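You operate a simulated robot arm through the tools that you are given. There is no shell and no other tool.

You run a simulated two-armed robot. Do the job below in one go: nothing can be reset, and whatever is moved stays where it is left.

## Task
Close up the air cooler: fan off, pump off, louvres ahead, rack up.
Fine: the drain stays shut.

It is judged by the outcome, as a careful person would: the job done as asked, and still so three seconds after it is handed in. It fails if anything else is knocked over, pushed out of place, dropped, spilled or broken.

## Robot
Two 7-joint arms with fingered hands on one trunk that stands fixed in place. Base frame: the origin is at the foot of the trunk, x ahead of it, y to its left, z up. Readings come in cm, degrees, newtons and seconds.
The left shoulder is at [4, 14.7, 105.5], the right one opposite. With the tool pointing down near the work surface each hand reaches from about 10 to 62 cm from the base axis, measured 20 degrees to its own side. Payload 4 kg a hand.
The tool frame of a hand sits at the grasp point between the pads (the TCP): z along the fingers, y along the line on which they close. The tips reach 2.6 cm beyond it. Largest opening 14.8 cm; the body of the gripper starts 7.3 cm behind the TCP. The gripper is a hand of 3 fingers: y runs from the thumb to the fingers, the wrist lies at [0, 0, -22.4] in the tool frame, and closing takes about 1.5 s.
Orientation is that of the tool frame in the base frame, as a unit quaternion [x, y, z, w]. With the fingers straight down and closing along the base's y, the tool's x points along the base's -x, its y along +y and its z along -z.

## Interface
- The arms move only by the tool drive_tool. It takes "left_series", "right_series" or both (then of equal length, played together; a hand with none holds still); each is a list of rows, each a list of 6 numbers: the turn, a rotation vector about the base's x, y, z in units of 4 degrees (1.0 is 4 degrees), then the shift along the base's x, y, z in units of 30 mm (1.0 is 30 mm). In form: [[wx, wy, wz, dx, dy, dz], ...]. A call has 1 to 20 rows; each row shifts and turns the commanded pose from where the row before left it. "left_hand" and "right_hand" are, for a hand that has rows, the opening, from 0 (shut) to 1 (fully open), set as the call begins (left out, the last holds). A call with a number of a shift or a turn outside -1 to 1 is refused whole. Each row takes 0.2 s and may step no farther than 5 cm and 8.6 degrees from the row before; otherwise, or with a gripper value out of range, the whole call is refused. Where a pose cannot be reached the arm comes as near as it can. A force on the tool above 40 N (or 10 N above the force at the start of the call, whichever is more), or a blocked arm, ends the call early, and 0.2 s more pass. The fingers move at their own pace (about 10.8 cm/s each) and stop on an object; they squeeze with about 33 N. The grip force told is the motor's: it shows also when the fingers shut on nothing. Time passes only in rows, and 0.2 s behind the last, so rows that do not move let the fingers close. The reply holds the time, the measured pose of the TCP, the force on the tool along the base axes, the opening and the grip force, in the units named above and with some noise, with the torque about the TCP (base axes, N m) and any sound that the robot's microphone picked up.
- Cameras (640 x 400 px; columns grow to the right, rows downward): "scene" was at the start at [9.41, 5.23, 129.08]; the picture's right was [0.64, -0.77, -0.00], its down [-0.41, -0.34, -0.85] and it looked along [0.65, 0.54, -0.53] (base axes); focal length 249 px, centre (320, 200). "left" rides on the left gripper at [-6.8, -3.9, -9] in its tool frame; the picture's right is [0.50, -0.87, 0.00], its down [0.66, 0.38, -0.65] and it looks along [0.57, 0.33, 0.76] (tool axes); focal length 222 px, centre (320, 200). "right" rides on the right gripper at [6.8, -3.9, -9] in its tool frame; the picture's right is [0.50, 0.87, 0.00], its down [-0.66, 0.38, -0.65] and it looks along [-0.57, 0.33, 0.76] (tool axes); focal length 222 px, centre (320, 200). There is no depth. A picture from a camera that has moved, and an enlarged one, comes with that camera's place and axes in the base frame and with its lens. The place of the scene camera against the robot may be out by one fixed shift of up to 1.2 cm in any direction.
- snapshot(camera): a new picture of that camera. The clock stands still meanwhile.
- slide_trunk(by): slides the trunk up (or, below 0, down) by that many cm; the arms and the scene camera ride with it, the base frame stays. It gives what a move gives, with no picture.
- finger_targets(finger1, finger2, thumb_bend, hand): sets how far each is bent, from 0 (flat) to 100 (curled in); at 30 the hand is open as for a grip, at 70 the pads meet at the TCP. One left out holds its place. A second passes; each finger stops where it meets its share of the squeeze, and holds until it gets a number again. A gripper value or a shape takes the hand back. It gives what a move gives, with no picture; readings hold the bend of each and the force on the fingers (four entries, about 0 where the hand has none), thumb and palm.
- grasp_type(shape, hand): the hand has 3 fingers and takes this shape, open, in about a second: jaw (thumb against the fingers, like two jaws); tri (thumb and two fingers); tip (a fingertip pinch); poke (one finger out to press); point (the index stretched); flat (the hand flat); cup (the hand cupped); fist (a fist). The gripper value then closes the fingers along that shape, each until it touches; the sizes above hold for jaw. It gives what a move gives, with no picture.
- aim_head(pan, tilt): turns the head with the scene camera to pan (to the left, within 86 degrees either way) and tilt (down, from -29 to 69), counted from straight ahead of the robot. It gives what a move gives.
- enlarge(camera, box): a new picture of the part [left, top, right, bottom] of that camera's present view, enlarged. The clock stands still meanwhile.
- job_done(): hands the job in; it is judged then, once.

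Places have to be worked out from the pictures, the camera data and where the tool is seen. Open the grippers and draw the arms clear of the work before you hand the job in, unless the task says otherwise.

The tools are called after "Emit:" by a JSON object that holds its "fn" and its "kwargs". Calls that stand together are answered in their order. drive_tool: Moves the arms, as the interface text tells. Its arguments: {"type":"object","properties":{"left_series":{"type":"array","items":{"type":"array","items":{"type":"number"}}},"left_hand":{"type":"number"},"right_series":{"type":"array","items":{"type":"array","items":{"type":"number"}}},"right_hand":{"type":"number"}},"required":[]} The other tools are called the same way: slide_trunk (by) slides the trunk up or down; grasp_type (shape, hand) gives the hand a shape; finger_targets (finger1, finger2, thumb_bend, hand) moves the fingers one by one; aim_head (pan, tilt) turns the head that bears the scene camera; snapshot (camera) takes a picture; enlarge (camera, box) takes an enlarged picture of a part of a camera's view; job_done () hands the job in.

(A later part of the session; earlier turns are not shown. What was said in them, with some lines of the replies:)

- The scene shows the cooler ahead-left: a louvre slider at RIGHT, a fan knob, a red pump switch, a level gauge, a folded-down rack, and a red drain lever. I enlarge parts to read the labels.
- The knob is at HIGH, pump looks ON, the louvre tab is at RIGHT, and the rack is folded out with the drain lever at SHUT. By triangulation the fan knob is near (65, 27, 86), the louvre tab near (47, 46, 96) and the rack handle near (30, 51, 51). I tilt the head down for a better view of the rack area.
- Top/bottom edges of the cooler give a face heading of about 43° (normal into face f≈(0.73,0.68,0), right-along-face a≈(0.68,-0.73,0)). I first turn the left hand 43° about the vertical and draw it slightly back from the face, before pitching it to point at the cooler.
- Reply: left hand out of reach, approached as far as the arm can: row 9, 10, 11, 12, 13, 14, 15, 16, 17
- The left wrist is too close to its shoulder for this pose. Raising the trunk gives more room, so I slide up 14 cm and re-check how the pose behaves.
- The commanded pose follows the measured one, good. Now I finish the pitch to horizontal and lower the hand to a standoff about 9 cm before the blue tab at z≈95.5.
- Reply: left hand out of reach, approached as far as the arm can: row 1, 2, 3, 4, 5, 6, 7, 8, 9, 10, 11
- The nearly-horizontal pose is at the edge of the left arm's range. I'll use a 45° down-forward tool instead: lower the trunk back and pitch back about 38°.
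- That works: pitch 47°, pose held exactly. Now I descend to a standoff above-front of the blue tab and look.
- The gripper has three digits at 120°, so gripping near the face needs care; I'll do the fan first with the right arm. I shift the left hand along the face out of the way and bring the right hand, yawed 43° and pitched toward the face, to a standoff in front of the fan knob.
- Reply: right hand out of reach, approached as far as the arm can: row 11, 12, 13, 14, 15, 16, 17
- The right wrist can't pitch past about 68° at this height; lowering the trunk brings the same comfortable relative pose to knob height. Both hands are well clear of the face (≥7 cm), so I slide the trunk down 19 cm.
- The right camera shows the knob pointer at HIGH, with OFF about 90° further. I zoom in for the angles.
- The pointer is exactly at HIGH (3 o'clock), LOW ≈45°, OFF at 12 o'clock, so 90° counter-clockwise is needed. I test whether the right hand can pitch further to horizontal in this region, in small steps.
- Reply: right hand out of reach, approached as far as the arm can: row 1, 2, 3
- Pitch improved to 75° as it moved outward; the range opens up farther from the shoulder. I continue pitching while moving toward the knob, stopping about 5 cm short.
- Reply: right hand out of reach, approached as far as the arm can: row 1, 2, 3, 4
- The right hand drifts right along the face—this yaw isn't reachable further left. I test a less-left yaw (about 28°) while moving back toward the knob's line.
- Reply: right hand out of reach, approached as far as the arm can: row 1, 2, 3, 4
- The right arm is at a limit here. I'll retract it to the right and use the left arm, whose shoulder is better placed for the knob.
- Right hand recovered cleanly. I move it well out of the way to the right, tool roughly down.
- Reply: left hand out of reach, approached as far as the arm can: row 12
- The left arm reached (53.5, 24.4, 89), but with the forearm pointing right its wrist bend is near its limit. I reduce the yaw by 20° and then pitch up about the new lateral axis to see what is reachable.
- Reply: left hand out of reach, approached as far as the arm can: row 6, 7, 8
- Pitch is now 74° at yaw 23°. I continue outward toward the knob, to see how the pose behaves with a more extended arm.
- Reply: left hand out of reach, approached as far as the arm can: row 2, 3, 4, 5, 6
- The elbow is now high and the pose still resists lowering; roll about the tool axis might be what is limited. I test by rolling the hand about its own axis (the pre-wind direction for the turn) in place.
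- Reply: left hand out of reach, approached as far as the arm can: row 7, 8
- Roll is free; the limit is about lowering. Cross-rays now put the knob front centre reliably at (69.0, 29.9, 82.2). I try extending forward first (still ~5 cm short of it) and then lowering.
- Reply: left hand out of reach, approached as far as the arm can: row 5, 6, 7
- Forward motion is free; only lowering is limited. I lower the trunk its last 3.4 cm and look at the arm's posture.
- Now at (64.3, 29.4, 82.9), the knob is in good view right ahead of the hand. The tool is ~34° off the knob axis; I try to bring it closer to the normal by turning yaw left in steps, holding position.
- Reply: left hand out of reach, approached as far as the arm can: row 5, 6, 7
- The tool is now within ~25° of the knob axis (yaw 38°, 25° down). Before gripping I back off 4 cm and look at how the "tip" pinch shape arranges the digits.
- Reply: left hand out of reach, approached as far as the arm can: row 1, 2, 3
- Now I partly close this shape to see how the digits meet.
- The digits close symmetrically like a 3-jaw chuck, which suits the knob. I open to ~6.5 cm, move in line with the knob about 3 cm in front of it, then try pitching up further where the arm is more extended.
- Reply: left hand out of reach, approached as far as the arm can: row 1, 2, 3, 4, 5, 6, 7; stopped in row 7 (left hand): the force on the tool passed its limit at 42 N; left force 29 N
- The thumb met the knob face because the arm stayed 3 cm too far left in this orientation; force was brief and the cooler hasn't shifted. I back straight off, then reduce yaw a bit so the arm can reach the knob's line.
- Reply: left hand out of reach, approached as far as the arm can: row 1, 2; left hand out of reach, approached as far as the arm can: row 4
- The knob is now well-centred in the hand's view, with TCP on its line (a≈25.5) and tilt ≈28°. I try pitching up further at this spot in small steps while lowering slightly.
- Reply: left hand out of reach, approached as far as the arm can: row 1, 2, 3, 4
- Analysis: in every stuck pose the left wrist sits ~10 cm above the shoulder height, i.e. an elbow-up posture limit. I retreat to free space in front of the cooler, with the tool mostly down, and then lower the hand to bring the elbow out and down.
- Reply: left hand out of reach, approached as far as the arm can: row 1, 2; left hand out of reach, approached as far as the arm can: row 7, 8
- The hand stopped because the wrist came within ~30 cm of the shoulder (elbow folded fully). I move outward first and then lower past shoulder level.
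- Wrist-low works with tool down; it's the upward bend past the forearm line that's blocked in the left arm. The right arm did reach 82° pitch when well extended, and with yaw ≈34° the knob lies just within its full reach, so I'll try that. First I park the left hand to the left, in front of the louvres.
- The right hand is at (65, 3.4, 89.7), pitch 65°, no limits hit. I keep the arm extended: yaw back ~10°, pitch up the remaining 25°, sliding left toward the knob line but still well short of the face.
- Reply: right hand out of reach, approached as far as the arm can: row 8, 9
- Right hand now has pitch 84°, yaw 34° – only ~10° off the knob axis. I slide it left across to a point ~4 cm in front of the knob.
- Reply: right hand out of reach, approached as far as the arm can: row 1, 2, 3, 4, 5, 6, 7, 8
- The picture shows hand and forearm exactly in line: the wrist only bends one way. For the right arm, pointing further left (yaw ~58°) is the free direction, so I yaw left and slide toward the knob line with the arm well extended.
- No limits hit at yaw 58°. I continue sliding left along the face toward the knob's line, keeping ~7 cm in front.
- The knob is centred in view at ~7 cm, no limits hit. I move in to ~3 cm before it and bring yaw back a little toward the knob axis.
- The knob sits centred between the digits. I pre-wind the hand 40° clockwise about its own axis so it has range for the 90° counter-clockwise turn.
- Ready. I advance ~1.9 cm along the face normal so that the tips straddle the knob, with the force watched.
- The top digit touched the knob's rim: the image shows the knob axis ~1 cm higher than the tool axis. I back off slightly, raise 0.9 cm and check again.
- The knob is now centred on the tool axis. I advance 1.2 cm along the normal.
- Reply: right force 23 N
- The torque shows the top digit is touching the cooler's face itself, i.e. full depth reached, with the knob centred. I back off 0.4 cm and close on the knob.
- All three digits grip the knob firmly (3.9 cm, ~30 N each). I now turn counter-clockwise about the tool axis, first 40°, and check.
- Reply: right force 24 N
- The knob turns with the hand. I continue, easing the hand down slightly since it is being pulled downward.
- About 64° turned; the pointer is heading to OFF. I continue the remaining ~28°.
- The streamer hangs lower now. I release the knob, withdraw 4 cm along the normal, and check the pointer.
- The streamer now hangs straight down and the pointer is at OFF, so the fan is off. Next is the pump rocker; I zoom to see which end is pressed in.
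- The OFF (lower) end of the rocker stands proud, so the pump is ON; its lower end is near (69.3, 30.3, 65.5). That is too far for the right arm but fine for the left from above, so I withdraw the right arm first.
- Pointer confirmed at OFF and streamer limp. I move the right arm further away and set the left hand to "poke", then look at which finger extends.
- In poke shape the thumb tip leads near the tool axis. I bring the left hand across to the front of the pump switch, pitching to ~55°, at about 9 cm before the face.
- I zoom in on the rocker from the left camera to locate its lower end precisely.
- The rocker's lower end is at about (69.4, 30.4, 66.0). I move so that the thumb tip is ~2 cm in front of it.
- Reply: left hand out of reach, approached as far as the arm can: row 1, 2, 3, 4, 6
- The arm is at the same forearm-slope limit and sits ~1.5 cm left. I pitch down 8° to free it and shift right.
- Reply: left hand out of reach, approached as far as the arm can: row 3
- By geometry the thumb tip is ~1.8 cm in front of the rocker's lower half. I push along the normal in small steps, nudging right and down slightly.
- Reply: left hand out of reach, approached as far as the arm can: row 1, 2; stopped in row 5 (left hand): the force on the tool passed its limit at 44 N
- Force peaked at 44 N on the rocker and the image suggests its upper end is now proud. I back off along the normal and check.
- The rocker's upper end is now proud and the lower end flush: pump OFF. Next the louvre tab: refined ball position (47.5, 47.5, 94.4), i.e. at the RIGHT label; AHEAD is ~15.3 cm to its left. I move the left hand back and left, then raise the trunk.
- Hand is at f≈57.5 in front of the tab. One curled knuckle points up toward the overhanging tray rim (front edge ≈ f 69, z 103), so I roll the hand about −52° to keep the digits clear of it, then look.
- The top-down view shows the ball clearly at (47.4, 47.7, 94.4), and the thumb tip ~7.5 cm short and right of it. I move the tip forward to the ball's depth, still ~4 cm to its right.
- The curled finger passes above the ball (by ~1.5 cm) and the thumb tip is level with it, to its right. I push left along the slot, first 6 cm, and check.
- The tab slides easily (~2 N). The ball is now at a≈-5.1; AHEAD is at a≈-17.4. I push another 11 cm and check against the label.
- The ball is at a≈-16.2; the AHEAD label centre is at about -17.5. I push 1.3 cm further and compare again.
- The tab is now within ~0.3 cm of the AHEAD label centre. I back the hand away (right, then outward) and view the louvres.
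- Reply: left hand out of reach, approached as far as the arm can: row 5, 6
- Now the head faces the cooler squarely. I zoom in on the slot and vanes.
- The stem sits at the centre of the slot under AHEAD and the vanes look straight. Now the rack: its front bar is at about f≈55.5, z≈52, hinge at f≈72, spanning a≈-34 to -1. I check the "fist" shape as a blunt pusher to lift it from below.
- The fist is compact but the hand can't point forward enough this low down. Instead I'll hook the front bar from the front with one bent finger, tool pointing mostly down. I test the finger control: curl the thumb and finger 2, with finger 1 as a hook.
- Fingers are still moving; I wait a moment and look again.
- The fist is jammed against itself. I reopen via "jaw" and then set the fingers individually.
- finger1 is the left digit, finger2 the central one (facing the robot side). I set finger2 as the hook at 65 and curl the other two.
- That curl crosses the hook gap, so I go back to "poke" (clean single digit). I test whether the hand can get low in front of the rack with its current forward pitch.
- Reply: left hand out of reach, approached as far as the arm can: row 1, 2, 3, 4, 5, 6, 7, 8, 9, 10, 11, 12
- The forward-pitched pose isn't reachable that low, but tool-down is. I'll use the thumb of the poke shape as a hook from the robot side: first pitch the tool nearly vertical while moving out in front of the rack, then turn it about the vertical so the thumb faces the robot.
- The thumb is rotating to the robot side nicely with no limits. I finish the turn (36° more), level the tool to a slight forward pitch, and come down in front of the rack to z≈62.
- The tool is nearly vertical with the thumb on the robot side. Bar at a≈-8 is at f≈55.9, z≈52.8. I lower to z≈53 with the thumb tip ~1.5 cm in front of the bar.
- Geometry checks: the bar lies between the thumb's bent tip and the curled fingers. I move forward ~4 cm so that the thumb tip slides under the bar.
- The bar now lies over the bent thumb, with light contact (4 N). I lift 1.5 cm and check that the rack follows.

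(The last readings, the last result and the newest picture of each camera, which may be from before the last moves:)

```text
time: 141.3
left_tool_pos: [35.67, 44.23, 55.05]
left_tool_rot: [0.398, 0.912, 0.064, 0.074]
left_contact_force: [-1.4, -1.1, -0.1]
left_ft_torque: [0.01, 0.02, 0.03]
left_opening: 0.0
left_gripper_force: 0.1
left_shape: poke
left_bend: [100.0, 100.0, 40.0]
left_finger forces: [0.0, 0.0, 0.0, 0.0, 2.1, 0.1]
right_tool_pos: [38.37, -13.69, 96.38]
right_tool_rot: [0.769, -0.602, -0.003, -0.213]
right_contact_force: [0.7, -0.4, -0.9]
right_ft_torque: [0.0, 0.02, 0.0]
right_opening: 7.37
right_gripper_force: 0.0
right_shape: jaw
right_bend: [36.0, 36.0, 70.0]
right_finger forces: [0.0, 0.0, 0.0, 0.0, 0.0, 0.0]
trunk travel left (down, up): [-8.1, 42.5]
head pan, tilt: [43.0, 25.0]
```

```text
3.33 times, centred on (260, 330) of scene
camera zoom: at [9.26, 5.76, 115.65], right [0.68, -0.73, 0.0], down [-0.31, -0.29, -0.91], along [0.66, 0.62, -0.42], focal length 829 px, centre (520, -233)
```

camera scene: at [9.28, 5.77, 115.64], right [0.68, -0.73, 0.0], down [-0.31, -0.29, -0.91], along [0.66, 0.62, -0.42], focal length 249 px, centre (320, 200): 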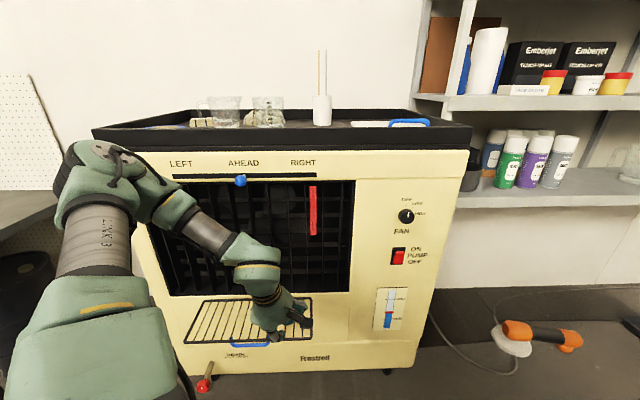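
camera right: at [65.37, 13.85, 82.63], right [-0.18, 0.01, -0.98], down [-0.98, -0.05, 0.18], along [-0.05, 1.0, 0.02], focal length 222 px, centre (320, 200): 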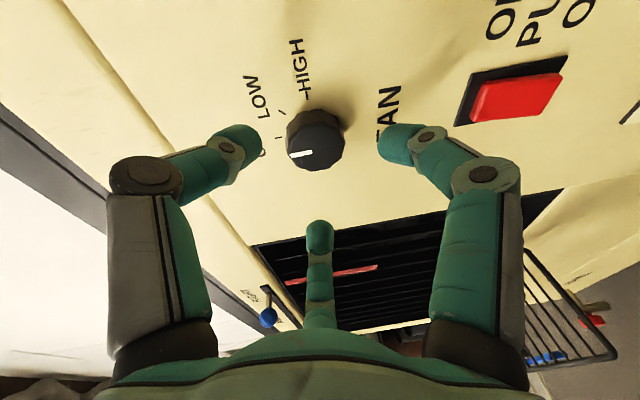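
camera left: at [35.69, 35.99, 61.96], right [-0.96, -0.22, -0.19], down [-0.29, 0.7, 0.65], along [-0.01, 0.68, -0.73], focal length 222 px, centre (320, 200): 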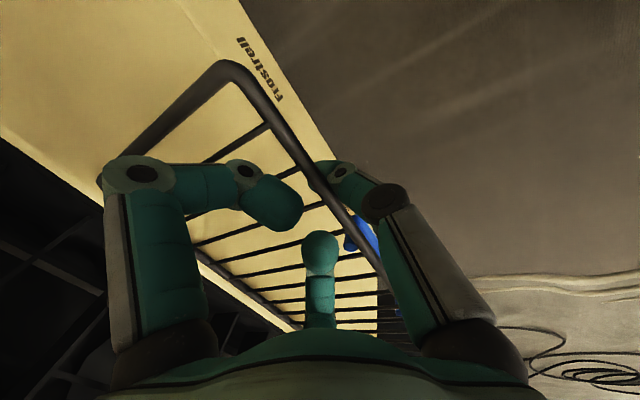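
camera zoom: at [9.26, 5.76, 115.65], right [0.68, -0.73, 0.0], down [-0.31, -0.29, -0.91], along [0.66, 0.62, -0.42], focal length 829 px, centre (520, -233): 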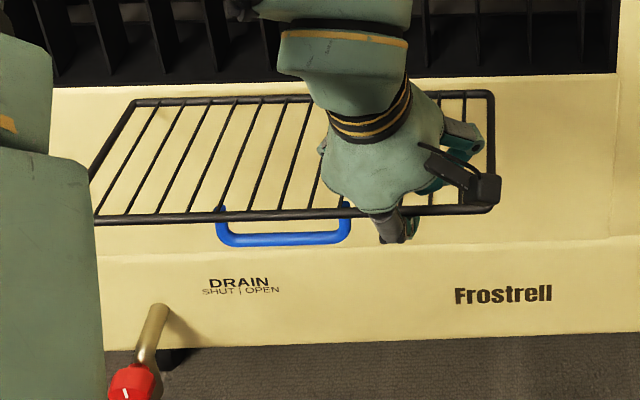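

The rack follows the hook with only ~2 N. I continue along the hinge arc (radius ≈15 cm) up to about 48°, gradually pitching the hand forward.

Emit:
{"fn": "drive_tool", "kwargs": {"left_series": [[0.3, -0.32, 0, 0.047, 0.044, 0.38], [0.3, -0.32, 0, 0.069, 0.065, 0.38], [0.3, -0.32, 0, 0.091, 0.085, 0.37], [0.3, -0.32, 0, 0.113, 0.106, 0.363], [0.3, -0.32, 0, 0.135, 0.126, 0.347]]}}

Emit:
{"fn": "snapshot", "kwargs": {"camera": "left"}}

Emit:
{"fn": "snapshot", "kwargs": {"camera": "scene"}}

```text
time: 142.5
left_tool_pos: [36.93, 45.37, 60.56]
left_tool_rot: [0.397, 0.902, 0.135, 0.104]
left_contact_force: [-2.0, -0.8, -0.6]
left_ft_torque: [-0.02, 0.0, 0.0]
left_opening: 0.0
left_gripper_force: 0.1
left_shape: poke
left_bend: [100.0, 100.0, 40.0]
left_finger forces: [0.0, 0.0, 0.0, 0.0, 1.7, 0.1]
right_tool_pos: [38.41, -13.86, 96.4]
right_tool_rot: [0.77, -0.602, -0.002, -0.213]
right_contact_force: [0.0, -0.2, 0.5]
right_ft_torque: [-0.02, 0.03, -0.01]
right_opening: 7.37
right_gripper_force: 0.0
right_shape: jaw
right_bend: [36.0, 36.0, 70.0]
right_finger forces: [0.0, 0.0, 0.1, 0.0, 0.1, 0.0]
trunk travel left (down, up): [-8.1, 42.5]
head pan, tilt: [43.0, 25.0]
```

```text
taken
camera left: at [36.2, 36.36, 68.44], right [-0.93, -0.19, -0.32], down [-0.37, 0.63, 0.69], along [0.07, 0.75, -0.65], focal length 222 px, centre (320, 200)
```

left: 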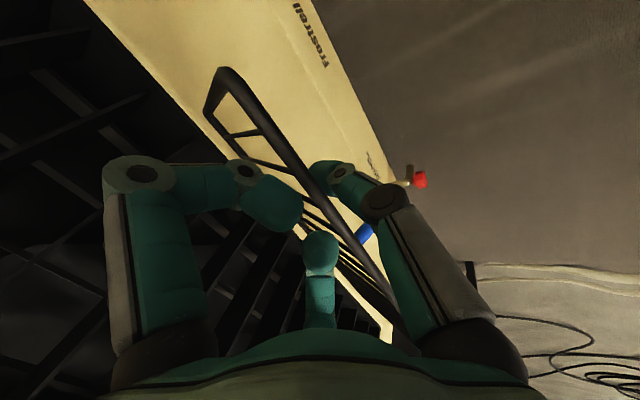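

```text
taken
camera scene: at [9.26, 5.75, 115.65], right [0.68, -0.73, 0.0], down [-0.31, -0.29, -0.91], along [0.66, 0.62, -0.42], focal length 249 px, centre (320, 200)
```

scene: 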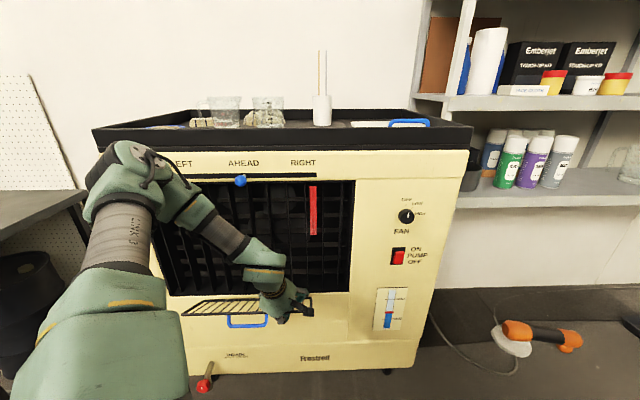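

The rack is at ~30°. I test whether it stays by itself: lower the hook 0.6 cm and check contact.

Emit:
{"fn": "drive_tool", "kwargs": {"left_series": [[0, 0, 0, 0, 0, -0.1], [0, 0, 0, 0, 0, -0.1], [0, 0, 0, 0, 0, 0], [0, 0, 0, 0, 0, 0]]}}

Emit:
{"fn": "snapshot", "kwargs": {"camera": "left"}}

```text
time: 143.5
left_tool_pos: [37.02, 45.35, 59.98]
left_tool_rot: [0.398, 0.902, 0.135, 0.103]
left_contact_force: [-1.0, -0.9, -0.5]
left_ft_torque: [-0.01, 0.0, -0.03]
left_opening: 0.0
left_gripper_force: 0.1
left_shape: poke
left_bend: [100.0, 100.0, 40.0]
left_finger forces: [0.0, 0.0, 0.1, 0.0, 1.2, 0.1]
right_tool_pos: [38.26, -13.9, 96.39]
right_tool_rot: [0.77, -0.602, -0.003, -0.213]
right_contact_force: [0.0, 0.4, 0.4]
right_ft_torque: [-0.01, -0.01, 0.04]
right_opening: 7.35
right_gripper_force: 0.1
right_shape: jaw
right_bend: [36.0, 36.0, 70.0]
right_finger forces: [0.0, 0.1, 0.1, 0.0, 0.0, 0.0]
trunk travel left (down, up): [-8.1, 42.5]
head pan, tilt: [43.0, 25.0]
```

```text
taken
camera left: at [36.18, 36.4, 67.92], right [-0.93, -0.19, -0.32], down [-0.37, 0.63, 0.69], along [0.07, 0.75, -0.65], focal length 222 px, centre (320, 200)
```

left: 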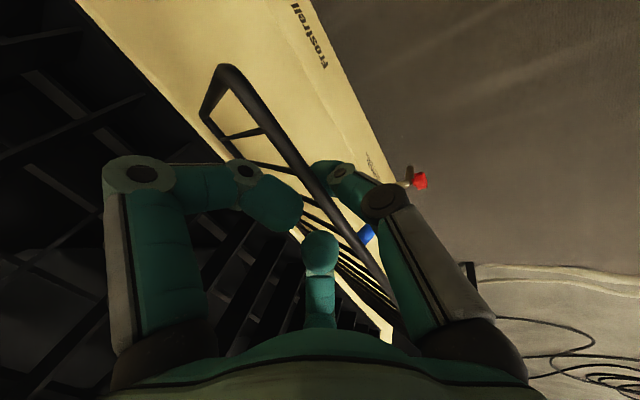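

The rack has no holding friction (it follows down), so it must be carried all the way to its catch. I continue up the arc with more pitch, checking midway.

Emit:
{"fn": "drive_tool", "kwargs": {"left_series": [[0.5, -0.53, 0, 0.146, 0.137, 0.34], [0.5, -0.53, 0, 0.16, 0.15, 0.325], [0.5, -0.53, 0, 0.182, 0.171, 0.303], [0.5, -0.53, 0, 0.197, 0.185, 0.283], [0.5, -0.53, 0, 0.215, 0.202, 0.263]]}}

Emit:
{"fn": "snapshot", "kwargs": {"camera": "left"}}

Emit:
{"fn": "snapshot", "kwargs": {"camera": "scene"}}

```text
time: 144.7
left_tool_pos: [39.58, 48.05, 64.61]
left_tool_rot: [0.391, 0.873, 0.249, 0.151]
left_contact_force: [-0.7, -1.2, -0.9]
left_ft_torque: [-0.02, 0.03, -0.03]
left_opening: 0.0
left_gripper_force: 0.0
left_shape: poke
left_bend: [100.0, 100.0, 40.0]
left_finger forces: [0.1, 0.0, 0.0, 0.0, 1.2, 0.0]
right_tool_pos: [38.52, -13.81, 96.4]
right_tool_rot: [0.769, -0.602, -0.003, -0.214]
right_contact_force: [-0.1, 0.3, 0.0]
right_ft_torque: [-0.01, 0.03, 0.01]
right_opening: 7.35
right_gripper_force: 0.1
right_shape: jaw
right_bend: [36.0, 36.0, 70.0]
right_finger forces: [0.0, 0.1, 0.0, 0.0, 0.1, 0.1]
trunk travel left (down, up): [-8.1, 42.5]
head pan, tilt: [43.0, 25.0]
```

```text
taken
camera left: at [37.6, 37.86, 70.46], right [-0.85, -0.11, -0.51], down [-0.5, 0.51, 0.71], along [0.18, 0.86, -0.49], focal length 222 px, centre (320, 200)
```

left: 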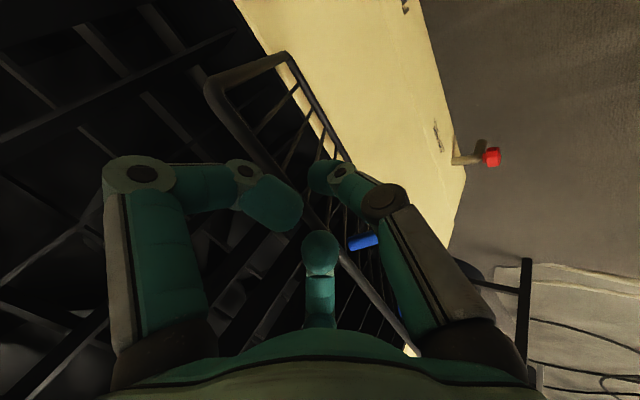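

```text
taken
camera scene: at [9.28, 5.77, 115.65], right [0.68, -0.73, 0.0], down [-0.31, -0.29, -0.91], along [0.66, 0.62, -0.42], focal length 249 px, centre (320, 200)
```

scene: 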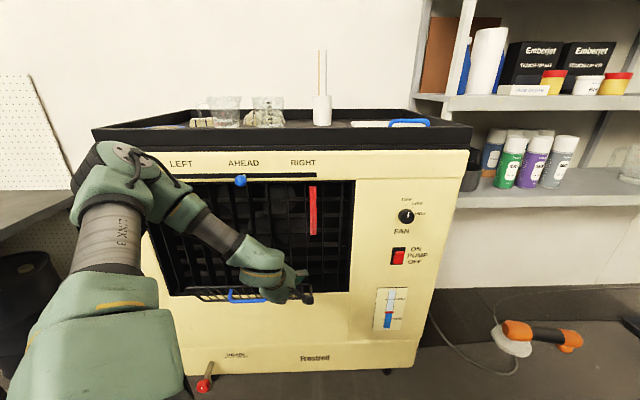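

The rack is at ~50° and still supported on the thumb (1.2 N). I continue toward ~70°.

Emit:
{"fn": "drive_tool", "kwargs": {"left_series": [[0.5, -0.53, 0, 0.226, 0.212, 0.237], [0.5, -0.53, 0, 0.243, 0.228, 0.213], [0.5, -0.53, 0, 0.253, 0.237, 0.187], [0.3, -0.32, 0, 0.24, 0.225, 0.15]]}}

Emit:
{"fn": "snapshot", "kwargs": {"camera": "left"}}

Emit:
{"fn": "enlarge", "kwargs": {"camera": "scene", "box": [150, 200, 350, 350]}}

```text
time: 145.7
left_tool_pos: [39.41, 51.27, 66.69]
left_tool_rot: [0.385, 0.86, 0.29, 0.166]
left_contact_force: [-0.5, -1.7, -0.7]
left_ft_torque: [0.03, 0.02, 0.03]
left_opening: 0.0
left_gripper_force: 0.0
left_shape: poke
left_bend: [100.0, 100.0, 40.0]
left_finger forces: [0.0, 0.0, 0.1, 0.0, 0.7, 0.0]
left hand out of reach, approached as far as the arm can: row 2, 3, 4
right_tool_pos: [38.42, -13.85, 96.42]
right_tool_rot: [0.77, -0.601, -0.002, -0.213]
right_contact_force: [-0.6, 0.1, 0.2]
right_ft_torque: [0.02, 0.01, 0.0]
right_opening: 7.34
right_gripper_force: 0.1
right_shape: jaw
right_bend: [36.0, 36.0, 70.0]
right_finger forces: [0.0, 0.0, 0.1, 0.0, 0.0, 0.0]
trunk travel left (down, up): [-8.1, 42.5]
head pan, tilt: [43.0, 25.0]
```

```text
taken
camera left: at [37.1, 40.8, 71.71], right [-0.81, -0.08, -0.57], down [-0.54, 0.46, 0.7], along [0.2, 0.89, -0.42], focal length 222 px, centre (320, 200)
```

left: 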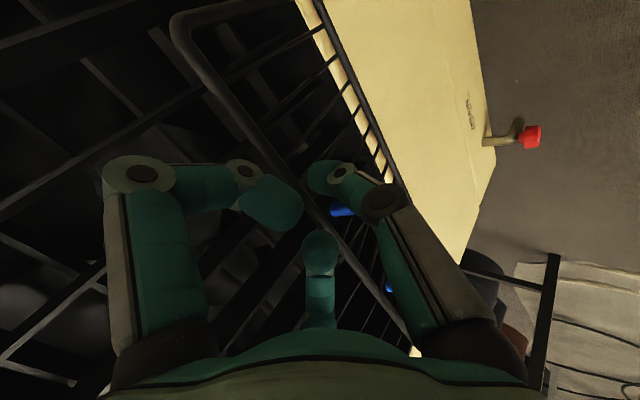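

```text
2.67 times, centred on (250, 275) of scene
camera zoom: at [9.33, 5.7, 115.65], right [0.68, -0.73, 0.0], down [-0.31, -0.29, -0.91], along [0.66, 0.62, -0.42], focal length 663 px, centre (507, 0)
```

zoom: 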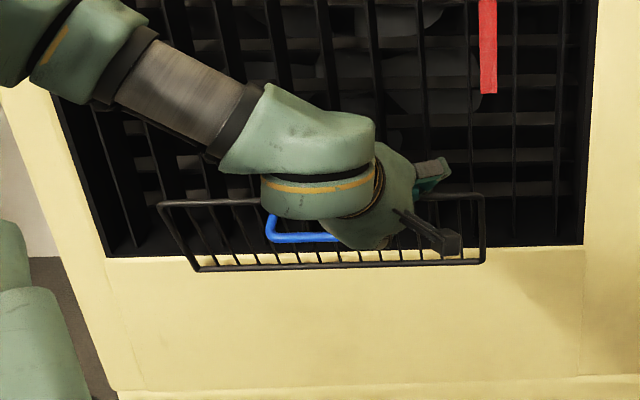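

The pitch hit its limit so the hand slid ~2 cm left, but the rack (≈60°) is still on the thumb. I ease the pitch slightly and continue along the arc to ~77°.

Emit:
{"fn": "drive_tool", "kwargs": {"left_series": [[-0.3, 0.32, 0, 0.25, 0.235, 0.187], [-0.3, 0.32, 0, 0.26, 0.244, 0.157], [-0.3, 0.32, 0, 0.27, 0.255, 0.13], [-0.2, 0.21, 0, 0.27, 0.258, 0.1]]}}

Emit:
{"fn": "snapshot", "kwargs": {"camera": "left"}}

Emit:
{"fn": "enlarge", "kwargs": {"camera": "scene", "box": [150, 200, 350, 350]}}

```text
time: 146.7
left_tool_pos: [42.36, 54.09, 68.4]
left_tool_rot: [0.39, 0.871, 0.256, 0.155]
left_contact_force: [-12.3, -11.1, 2.8]
left_ft_torque: [-0.25, 0.29, 0.03]
left_opening: 0.02
left_gripper_force: 0.0
left_shape: poke
left_bend: [100.0, 100.0, 38.0]
left_finger forces: [0.1, 0.0, 0.0, 0.0, 17.0, 0.0]
right_tool_pos: [38.22, -13.98, 96.42]
right_tool_rot: [0.769, -0.602, -0.002, -0.214]
right_contact_force: [-0.5, -0.1, -0.2]
right_ft_torque: [-0.01, -0.02, 0.0]
right_opening: 7.34
right_gripper_force: 0.0
right_shape: jaw
right_bend: [36.0, 36.0, 70.0]
right_finger forces: [0.0, 0.0, 0.0, 0.0, 0.0, 0.1]
trunk travel left (down, up): [-8.1, 42.5]
head pan, tilt: [43.0, 25.0]
```

```text
taken
camera left: at [40.17, 43.81, 74.17], right [-0.84, -0.11, -0.53], down [-0.5, 0.5, 0.71], along [0.18, 0.86, -0.48], focal length 222 px, centre (320, 200)
```

left: 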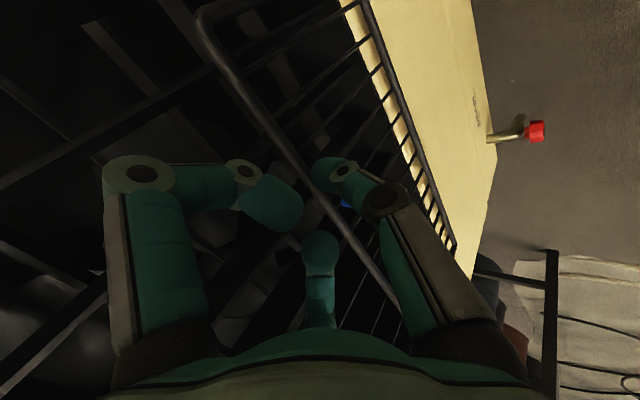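

```text
2.67 times, centred on (250, 275) of scene
camera zoom: at [9.1, 5.6, 115.67], right [0.68, -0.73, 0.0], down [-0.31, -0.29, -0.91], along [0.66, 0.62, -0.42], focal length 663 px, centre (507, 0)
```

zoom: 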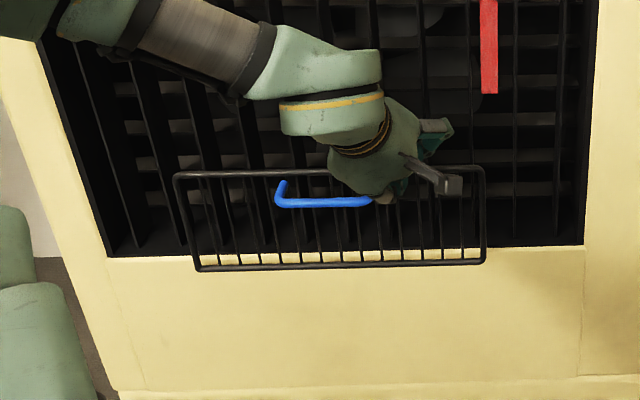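

The rack now looks nearly vertical and the thumb force rose to 17 N, suggesting the end stop. I press a little further toward the face, then check.

Emit:
{"fn": "drive_tool", "kwargs": {"left_series": [[0, 0, 0, 0.06, 0.056, 0.01], [0, 0, 0, 0.06, 0.056, 0.01], [0, 0, 0, 0.05, 0.047, 0]]}}

Emit:
{"fn": "enlarge", "kwargs": {"camera": "scene", "box": [150, 200, 350, 350]}}

```text
time: 147.4
left_tool_pos: [42.46, 54.21, 68.46]
left_tool_rot: [0.391, 0.872, 0.251, 0.155]
left_contact_force: [-25.2, -17.7, 11.6]
left_ft_torque: [-0.4, 0.5, 0.05]
left_opening: 0.0
left_gripper_force: 0.0
left_shape: poke
left_bend: [100.0, 100.0, 38.0]
left_finger forces: [0.0, 0.0, 0.0, 0.0, 30.5, 0.0]
right_tool_pos: [38.17, -13.95, 96.43]
right_tool_rot: [0.769, -0.602, -0.003, -0.214]
right_contact_force: [-0.4, 0.2, -0.1]
right_ft_torque: [-0.04, 0.04, 0.0]
right_opening: 7.35
right_gripper_force: 0.0
right_shape: jaw
right_bend: [36.0, 36.0, 70.0]
right_finger forces: [0.0, 0.1, 0.0, 0.1, 0.0, 0.0]
trunk travel left (down, up): [-8.1, 42.5]
head pan, tilt: [43.0, 25.0]
stopped in row 3 (left hand): the force on the tool passed its limit at 42 N (the readings are from after the stop); the commanded pose is now the measured one
```

```text
2.67 times, centred on (250, 275) of scene
camera zoom: at [9.01, 5.55, 115.68], right [0.68, -0.73, 0.0], down [-0.31, -0.29, -0.91], along [0.66, 0.62, -0.42], focal length 663 px, centre (507, 0)
```

zoom: 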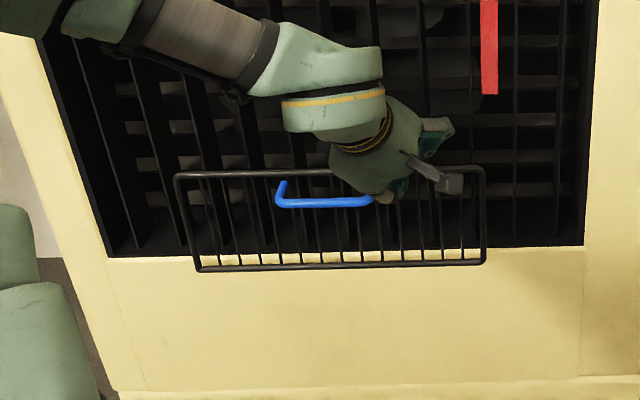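

The rack doesn't move any further; contact point geometry (f≈70) matches it standing vertical against its stop. I ease off gently 0.6 cm and see whether it stays.

Emit:
{"fn": "drive_tool", "kwargs": {"left_series": [[0, 0, 0, -0.06, -0.056, 0], [0, 0, 0, -0.06, -0.056, -0.03], [0, 0, 0, -0.05, -0.047, -0.05], [0, 0, 0, 0, 0, 0]]}}

Emit:
{"fn": "enlarge", "kwargs": {"camera": "scene", "box": [150, 200, 350, 350]}}

Emit:
{"fn": "snapshot", "kwargs": {"camera": "left"}}

```text
time: 148.4
left_tool_pos: [42.43, 53.94, 68.21]
left_tool_rot: [0.391, 0.87, 0.257, 0.155]
left_contact_force: [-7.4, -6.9, -0.4]
left_ft_torque: [-0.15, 0.17, 0.07]
left_opening: 0.0
left_gripper_force: 0.1
left_shape: poke
left_bend: [100.0, 100.0, 39.0]
left_finger forces: [0.0, 0.0, 0.0, 0.0, 10.3, 0.0]
right_tool_pos: [38.34, -13.83, 96.4]
right_tool_rot: [0.77, -0.602, -0.002, -0.214]
right_contact_force: [0.6, 0.4, -0.4]
right_ft_torque: [-0.04, 0.0, -0.01]
right_opening: 7.32
right_gripper_force: 0.0
right_shape: jaw
right_bend: [36.0, 36.0, 70.0]
right_finger forces: [0.0, 0.1, 0.0, 0.0, 0.0, 0.0]
trunk travel left (down, up): [-8.1, 42.5]
head pan, tilt: [43.0, 25.0]
```

```text
2.67 times, centred on (250, 275) of scene
camera zoom: at [9.21, 5.71, 115.65], right [0.68, -0.73, 0.0], down [-0.31, -0.29, -0.91], along [0.66, 0.62, -0.42], focal length 663 px, centre (507, 0)
```

zoom: 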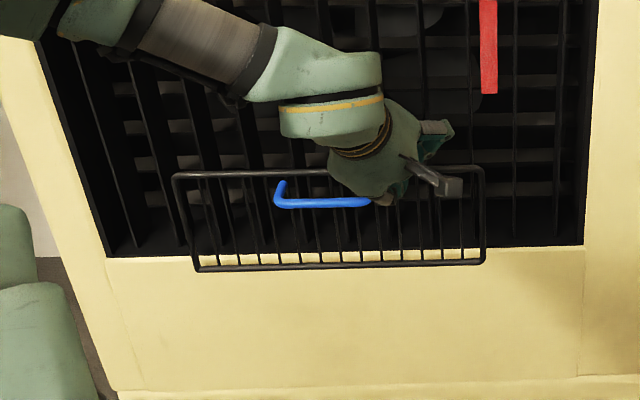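

```text
taken
camera left: at [40.18, 43.74, 74.0], right [-0.84, -0.11, -0.53], down [-0.5, 0.5, 0.71], along [0.19, 0.86, -0.48], focal length 222 px, centre (320, 200)
```

left: 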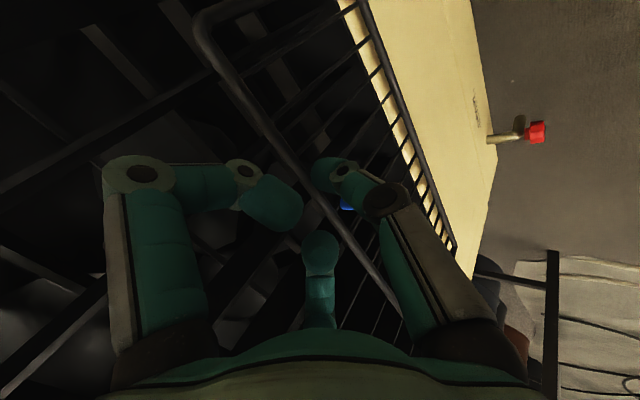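

Still 10 N of elastic contact, rack unchanged. I back off further in small steps straight outward (curled fingers are above the bar level).

Emit:
{"fn": "drive_tool", "kwargs": {"left_series": [[0, 0, 0, -0.08, -0.075, 0], [0, 0, 0, -0.08, -0.075, 0], [0, 0, 0, -0.08, -0.075, 0], [0, 0, 0, 0, 0, 0]]}}

Emit:
{"fn": "enlarge", "kwargs": {"camera": "scene", "box": [150, 200, 350, 350]}}

Emit:
{"fn": "snapshot", "kwargs": {"camera": "left"}}

```text
time: 149.4
left_tool_pos: [41.6, 53.42, 68.15]
left_tool_rot: [0.391, 0.871, 0.255, 0.154]
left_contact_force: [0.5, -0.2, -0.5]
left_ft_torque: [0.02, 0.0, 0.01]
left_opening: 0.02
left_gripper_force: 0.1
left_shape: poke
left_bend: [100.0, 100.0, 40.0]
left_finger forces: [0.1, 0.1, 0.1, 0.0, 0.0, 0.0]
right_tool_pos: [38.46, -13.81, 96.41]
right_tool_rot: [0.769, -0.602, -0.003, -0.214]
right_contact_force: [0.4, -0.1, -0.1]
right_ft_torque: [-0.01, 0.0, 0.02]
right_opening: 7.36
right_gripper_force: 0.0
right_shape: jaw
right_bend: [36.0, 36.0, 70.0]
right_finger forces: [0.1, 0.0, 0.0, 0.0, 0.1, 0.0]
trunk travel left (down, up): [-8.1, 42.5]
head pan, tilt: [43.0, 25.0]
```

```text
2.67 times, centred on (250, 275) of scene
camera zoom: at [9.28, 5.76, 115.65], right [0.68, -0.73, 0.0], down [-0.31, -0.29, -0.91], along [0.66, 0.62, -0.42], focal length 663 px, centre (507, 0)
```

zoom: 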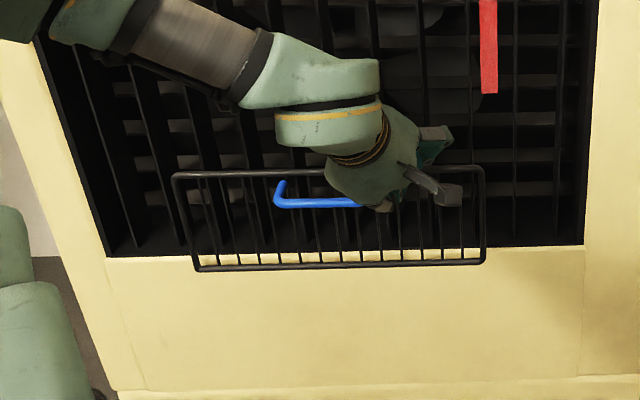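

```text
taken
camera left: at [39.47, 43.07, 73.93], right [-0.84, -0.11, -0.52], down [-0.5, 0.5, 0.71], along [0.19, 0.86, -0.48], focal length 222 px, centre (320, 200)
```

left: 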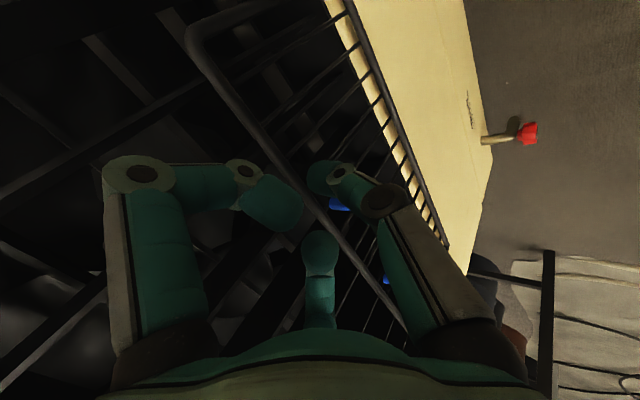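

Contact is zero and the rack stays up by itself. I withdraw the hand straight out from the face, reducing pitch as it comes back.

Emit:
{"fn": "drive_tool", "kwargs": {"left_series": [[0, 0, 0, -0.2, -0.19, 0], [0, 0, 0, -0.25, -0.23, 0], [-0.4, 0.43, 0, -0.3, -0.28, 0], [-0.5, 0.53, 0, -0.35, -0.33, 0], [-0.5, 0.53, 0, -0.35, -0.33, 0.1], [-0.5, 0.53, 0, -0.35, -0.33, 0.2], [-0.5, 0.53, 0, -0.2, -0.2, 0.4], [0, 0, 0, 0, 0, 0.6], [0, 0, 0, 0, 0, 0.6]]}}

Emit:
{"fn": "snapshot", "kwargs": {"camera": "scene"}}

Emit:
{"fn": "snapshot", "kwargs": {"camera": "left"}}

```text
time: 151.4
left_tool_pos: [35.57, 47.62, 73.95]
left_tool_rot: [0.398, 0.899, 0.146, 0.11]
left_contact_force: [-0.3, 0.5, -0.3]
left_ft_torque: [-0.02, -0.01, -0.01]
left_opening: 0.01
left_gripper_force: 0.0
left_shape: poke
left_bend: [100.0, 100.0, 40.0]
left_finger forces: [0.0, 0.0, 0.0, 0.0, 0.0, 0.1]
right_tool_pos: [38.36, -13.91, 96.34]
right_tool_rot: [0.77, -0.602, -0.002, -0.213]
right_contact_force: [-0.5, 0.3, 0.2]
right_ft_torque: [-0.01, 0.01, 0.03]
right_opening: 7.36
right_gripper_force: 0.1
right_shape: jaw
right_bend: [36.0, 36.0, 70.0]
right_finger forces: [0.0, 0.0, 0.0, 0.0, 0.0, 0.0]
trunk travel left (down, up): [-8.1, 42.5]
head pan, tilt: [43.0, 25.0]
```

```text
taken
camera scene: at [9.25, 5.72, 115.65], right [0.68, -0.73, 0.0], down [-0.31, -0.29, -0.91], along [0.66, 0.62, -0.42], focal length 249 px, centre (320, 200)
```

scene: 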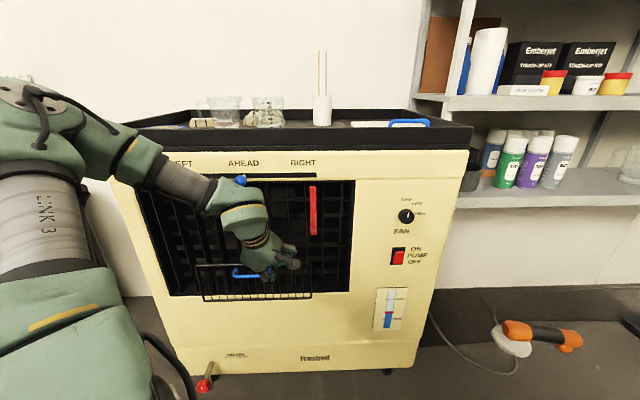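

```text
taken
camera left: at [34.6, 38.52, 81.61], right [-0.92, -0.18, -0.34], down [-0.38, 0.62, 0.69], along [0.09, 0.77, -0.64], focal length 222 px, centre (320, 200)
```

left: 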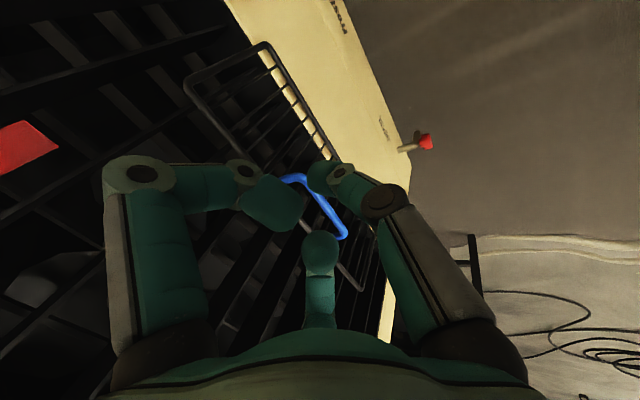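

The rack stands up on its own and the streamer hangs limp. I draw the left arm up and away from the cooler, then open the hand clear of everything.

Emit:
{"fn": "drive_tool", "kwargs": {"left_series": [[0, 0, 0, -0.2, -0.2, 0.5], [0, 0, 0, -0.2, -0.2, 0.6], [0, 0, 0, -0.1, -0.3, 0.7], [0, 0, 0, -0.1, -0.3, 0.7], [0, 0, 0, 0, -0.4, 0.7], [0, 0, 0, 0, -0.4, 0.7], [0, 0, 0, 0, -0.4, 0.7], [0, 0, 0, 0, -0.4, 0.7]]}}

Emit:
{"fn": "grasp_type", "kwargs": {"hand": "left", "shape": "jaw"}}

Emit:
{"fn": "drive_tool", "kwargs": {"right_series": [[0, 0, 0, 0, 0, 0], [0, 0, 0, 0, 0, 0], [0, 0, 0, 0, 0, 0]], "right_hand": 1.0}}

Emit:
{"fn": "snapshot", "kwargs": {"camera": "scene"}}

```text
time: 153.2
left_tool_pos: [33.93, 39.74, 90.01]
left_tool_rot: [0.398, 0.899, 0.145, 0.109]
left_contact_force: [-0.1, 0.0, 0.3]
left_ft_torque: [0.04, 0.0, -0.04]
left_opening: 0.03
left_gripper_force: 0.1
left_shape: poke
left_bend: [100.0, 100.0, 40.0]
left_finger forces: [0.0, 0.0, 0.1, 0.0, 0.0, 0.1]
right_tool_pos: [38.42, -13.78, 96.46]
right_tool_rot: [0.77, -0.602, -0.002, -0.213]
right_contact_force: [0.1, 0.8, 0.0]
right_ft_torque: [-0.02, -0.01, 0.0]
right_opening: 7.35
right_gripper_force: 0.1
right_shape: jaw
right_bend: [36.0, 36.0, 70.0]
right_finger forces: [0.0, 0.0, 0.0, 0.0, 0.0, 0.1]
trunk travel left (down, up): [-8.1, 42.5]
head pan, tilt: [43.0, 25.0]
```

```text
time: 154.1
left_tool_pos: [33.92, 39.85, 89.98]
left_tool_rot: [0.399, 0.899, 0.146, 0.109]
left_contact_force: [0.2, 0.2, -0.3]
left_ft_torque: [-0.02, 0.02, 0.0]
left_opening: 14.78
left_gripper_force: 0.0
left_shape: jaw
left_bend: [30.0, 30.0, 30.0]
left_finger forces: [0.1, 0.0, 0.0, 0.0, 0.1, 0.0]
right_tool_pos: [38.39, -13.85, 96.4]
right_tool_rot: [0.77, -0.601, -0.002, -0.214]
right_contact_force: [0.4, -0.5, 0.4]
right_ft_torque: [0.04, -0.01, 0.01]
right_opening: 7.36
right_gripper_force: 0.0
right_shape: jaw
right_bend: [36.0, 36.0, 70.0]
right_finger forces: [0.0, 0.0, 0.0, 0.1, 0.0, 0.0]
trunk travel left (down, up): [-8.1, 42.5]
head pan, tilt: [43.0, 25.0]
```

```text
time: 154.9
left_tool_pos: [33.83, 39.87, 89.83]
left_tool_rot: [0.398, 0.899, 0.145, 0.109]
left_contact_force: [-0.5, -0.3, -1.1]
left_ft_torque: [-0.02, 0.0, 0.01]
left_opening: 14.8
left_gripper_force: 0.1
left_shape: jaw
left_bend: [30.0, 30.0, 30.0]
left_finger forces: [0.0, 0.1, 0.1, 0.0, 0.0, 0.0]
right_tool_pos: [38.45, -13.77, 96.45]
right_tool_rot: [0.77, -0.602, -0.002, -0.213]
right_contact_force: [0.4, 0.5, 0.3]
right_ft_torque: [-0.02, 0.01, -0.04]
right_opening: 14.78
right_gripper_force: 0.0
right_shape: jaw
right_bend: [30.0, 30.0, 30.0]
right_finger forces: [0.0, 0.0, 0.1, 0.0, 0.0, 0.0]
trunk travel left (down, up): [-8.1, 42.5]
head pan, tilt: [43.0, 25.0]
```

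```text
taken
camera scene: at [9.27, 5.75, 115.65], right [0.68, -0.73, 0.0], down [-0.31, -0.29, -0.91], along [0.66, 0.62, -0.42], focal length 249 px, centre (320, 200)
```

scene: 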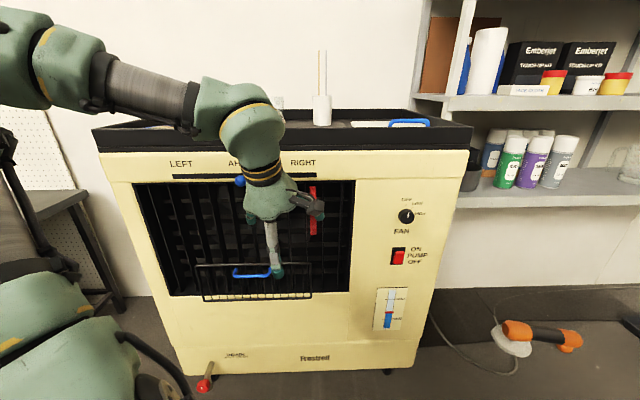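

I zoom in for a final verification of each control.

Emit:
{"fn": "enlarge", "kwargs": {"camera": "scene", "box": [370, 180, 450, 280]}}

Emit:
{"fn": "enlarge", "kwargs": {"camera": "scene", "box": [140, 140, 360, 310]}}

Emit:
{"fn": "enlarge", "kwargs": {"camera": "scene", "box": [160, 310, 340, 400]}}

```text
4.00 times, centred on (410, 230) of scene
camera zoom: at [9.27, 5.75, 115.65], right [0.68, -0.73, 0.0], down [-0.31, -0.29, -0.91], along [0.66, 0.62, -0.42], focal length 995 px, centre (-40, 80)
```

zoom: 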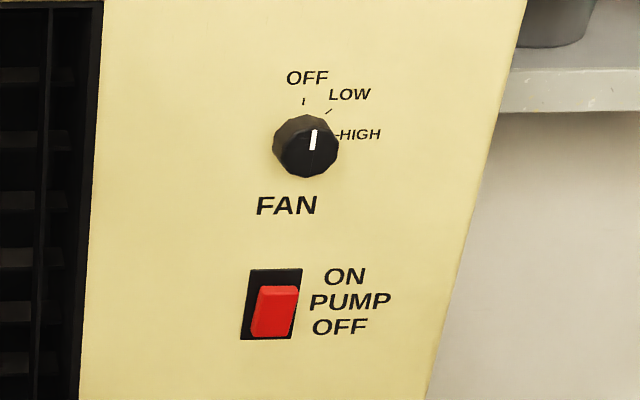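

```text
2.35 times, centred on (250, 225) of scene
camera zoom: at [9.27, 5.75, 115.65], right [0.68, -0.73, 0.0], down [-0.31, -0.29, -0.91], along [0.66, 0.62, -0.42], focal length 585 px, centre (485, 141)
```

zoom: 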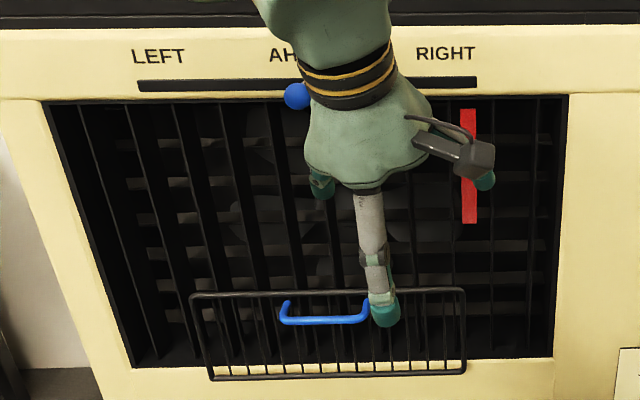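

```text
3.56 times, centred on (250, 355) of scene
camera zoom: at [9.27, 5.75, 115.65], right [0.68, -0.73, 0.0], down [-0.31, -0.29, -0.91], along [0.66, 0.62, -0.42], focal length 884 px, centre (569, -351)
```

zoom: 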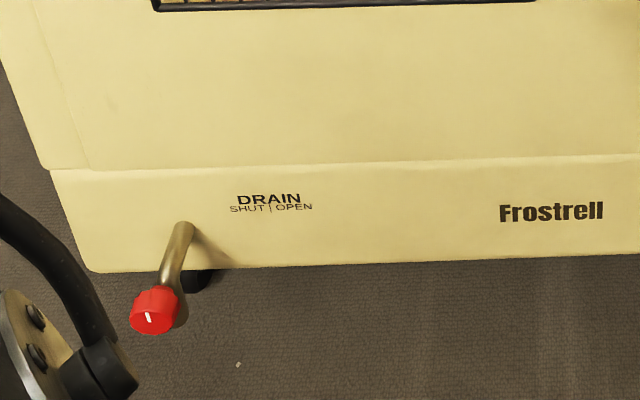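

All is as wanted: fan at OFF, rocker's upper end proud (pump OFF), tab centred at AHEAD with vanes straight, rack upright, drain lever still at SHUT. I draw the left hand further back from the cooler.

Emit:
{"fn": "drive_tool", "kwargs": {"left_series": [[0, 0, 0, -0.1, -0.4, 0.3], [0, 0, 0, -0.1, -0.4, 0.3], [0, 0, 0, -0.1, -0.4, 0.3], [0, 0, 0, -0.1, -0.4, 0.3], [0, 0, 0, 0, -0.4, 0.3], [0, 0, 0, 0, -0.4, 0.3], [0, 0, 0, 0, -0.3, 0.3]]}}

Emit:
{"fn": "snapshot", "kwargs": {"camera": "scene"}}

```text
time: 156.5
left_tool_pos: [32.54, 31.8, 96.18]
left_tool_rot: [0.399, 0.899, 0.146, 0.108]
left_contact_force: [-0.2, -0.6, 0.1]
left_ft_torque: [-0.04, 0.0, 0.01]
left_opening: 14.79
left_gripper_force: 0.0
left_shape: jaw
left_bend: [30.0, 30.0, 30.0]
left_finger forces: [0.0, 0.0, 0.0, 0.1, 0.0, 0.0]
right_tool_pos: [38.4, -13.72, 96.38]
right_tool_rot: [0.769, -0.602, -0.002, -0.213]
right_contact_force: [0.3, 1.2, 0.2]
right_ft_torque: [-0.04, -0.03, 0.02]
right_opening: 14.8
right_gripper_force: 0.0
right_shape: jaw
right_bend: [30.0, 30.0, 30.0]
right_finger forces: [0.0, 0.0, 0.0, 0.0, 0.1, 0.1]
trunk travel left (down, up): [-8.1, 42.5]
head pan, tilt: [43.0, 25.0]
```

```text
taken
camera scene: at [9.27, 5.73, 115.65], right [0.68, -0.73, 0.0], down [-0.31, -0.29, -0.91], along [0.66, 0.62, -0.42], focal length 249 px, centre (320, 200)
```

scene: 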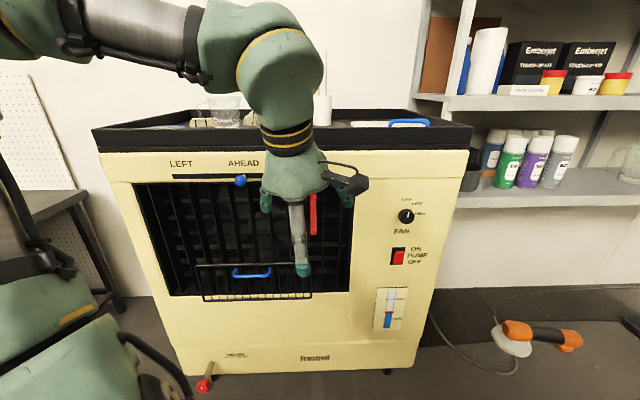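

The hand is about 25 cm in front of the face, both grippers are open, and nothing on the tray or around has been disturbed. The rack is still up and every control is in its requested position, so I hand the job in.

Emit:
{"fn": "job_done", "kwargs": {}}

```text
The job is handed in.
```

The air cooler is closed up, and I've handed the job in. The last pictures show each item as you asked:

- **Fan:** the knob is at OFF, and the red streamer on the louvres hangs straight down.
- **Pump:** the switch is pressed to OFF, with its upper end now standing out.
- **Louvres:** the blue tab is centred under AHEAD and the vanes look straight.
- **Rack:** it is folded up against the front and stayed there after I let go.
- **Drain:** I didn't touch it, and the lever is still at SHUT.

Getting the arms into reach took several tries. The hands pressed on the knob, the pump switch and the rack at up to about 44 N before the force limit stopped them. I saw no sign that the cooler shifted or that anything on the tray or shelf was disturbed. Both hands are open and drawn back from the cooler.
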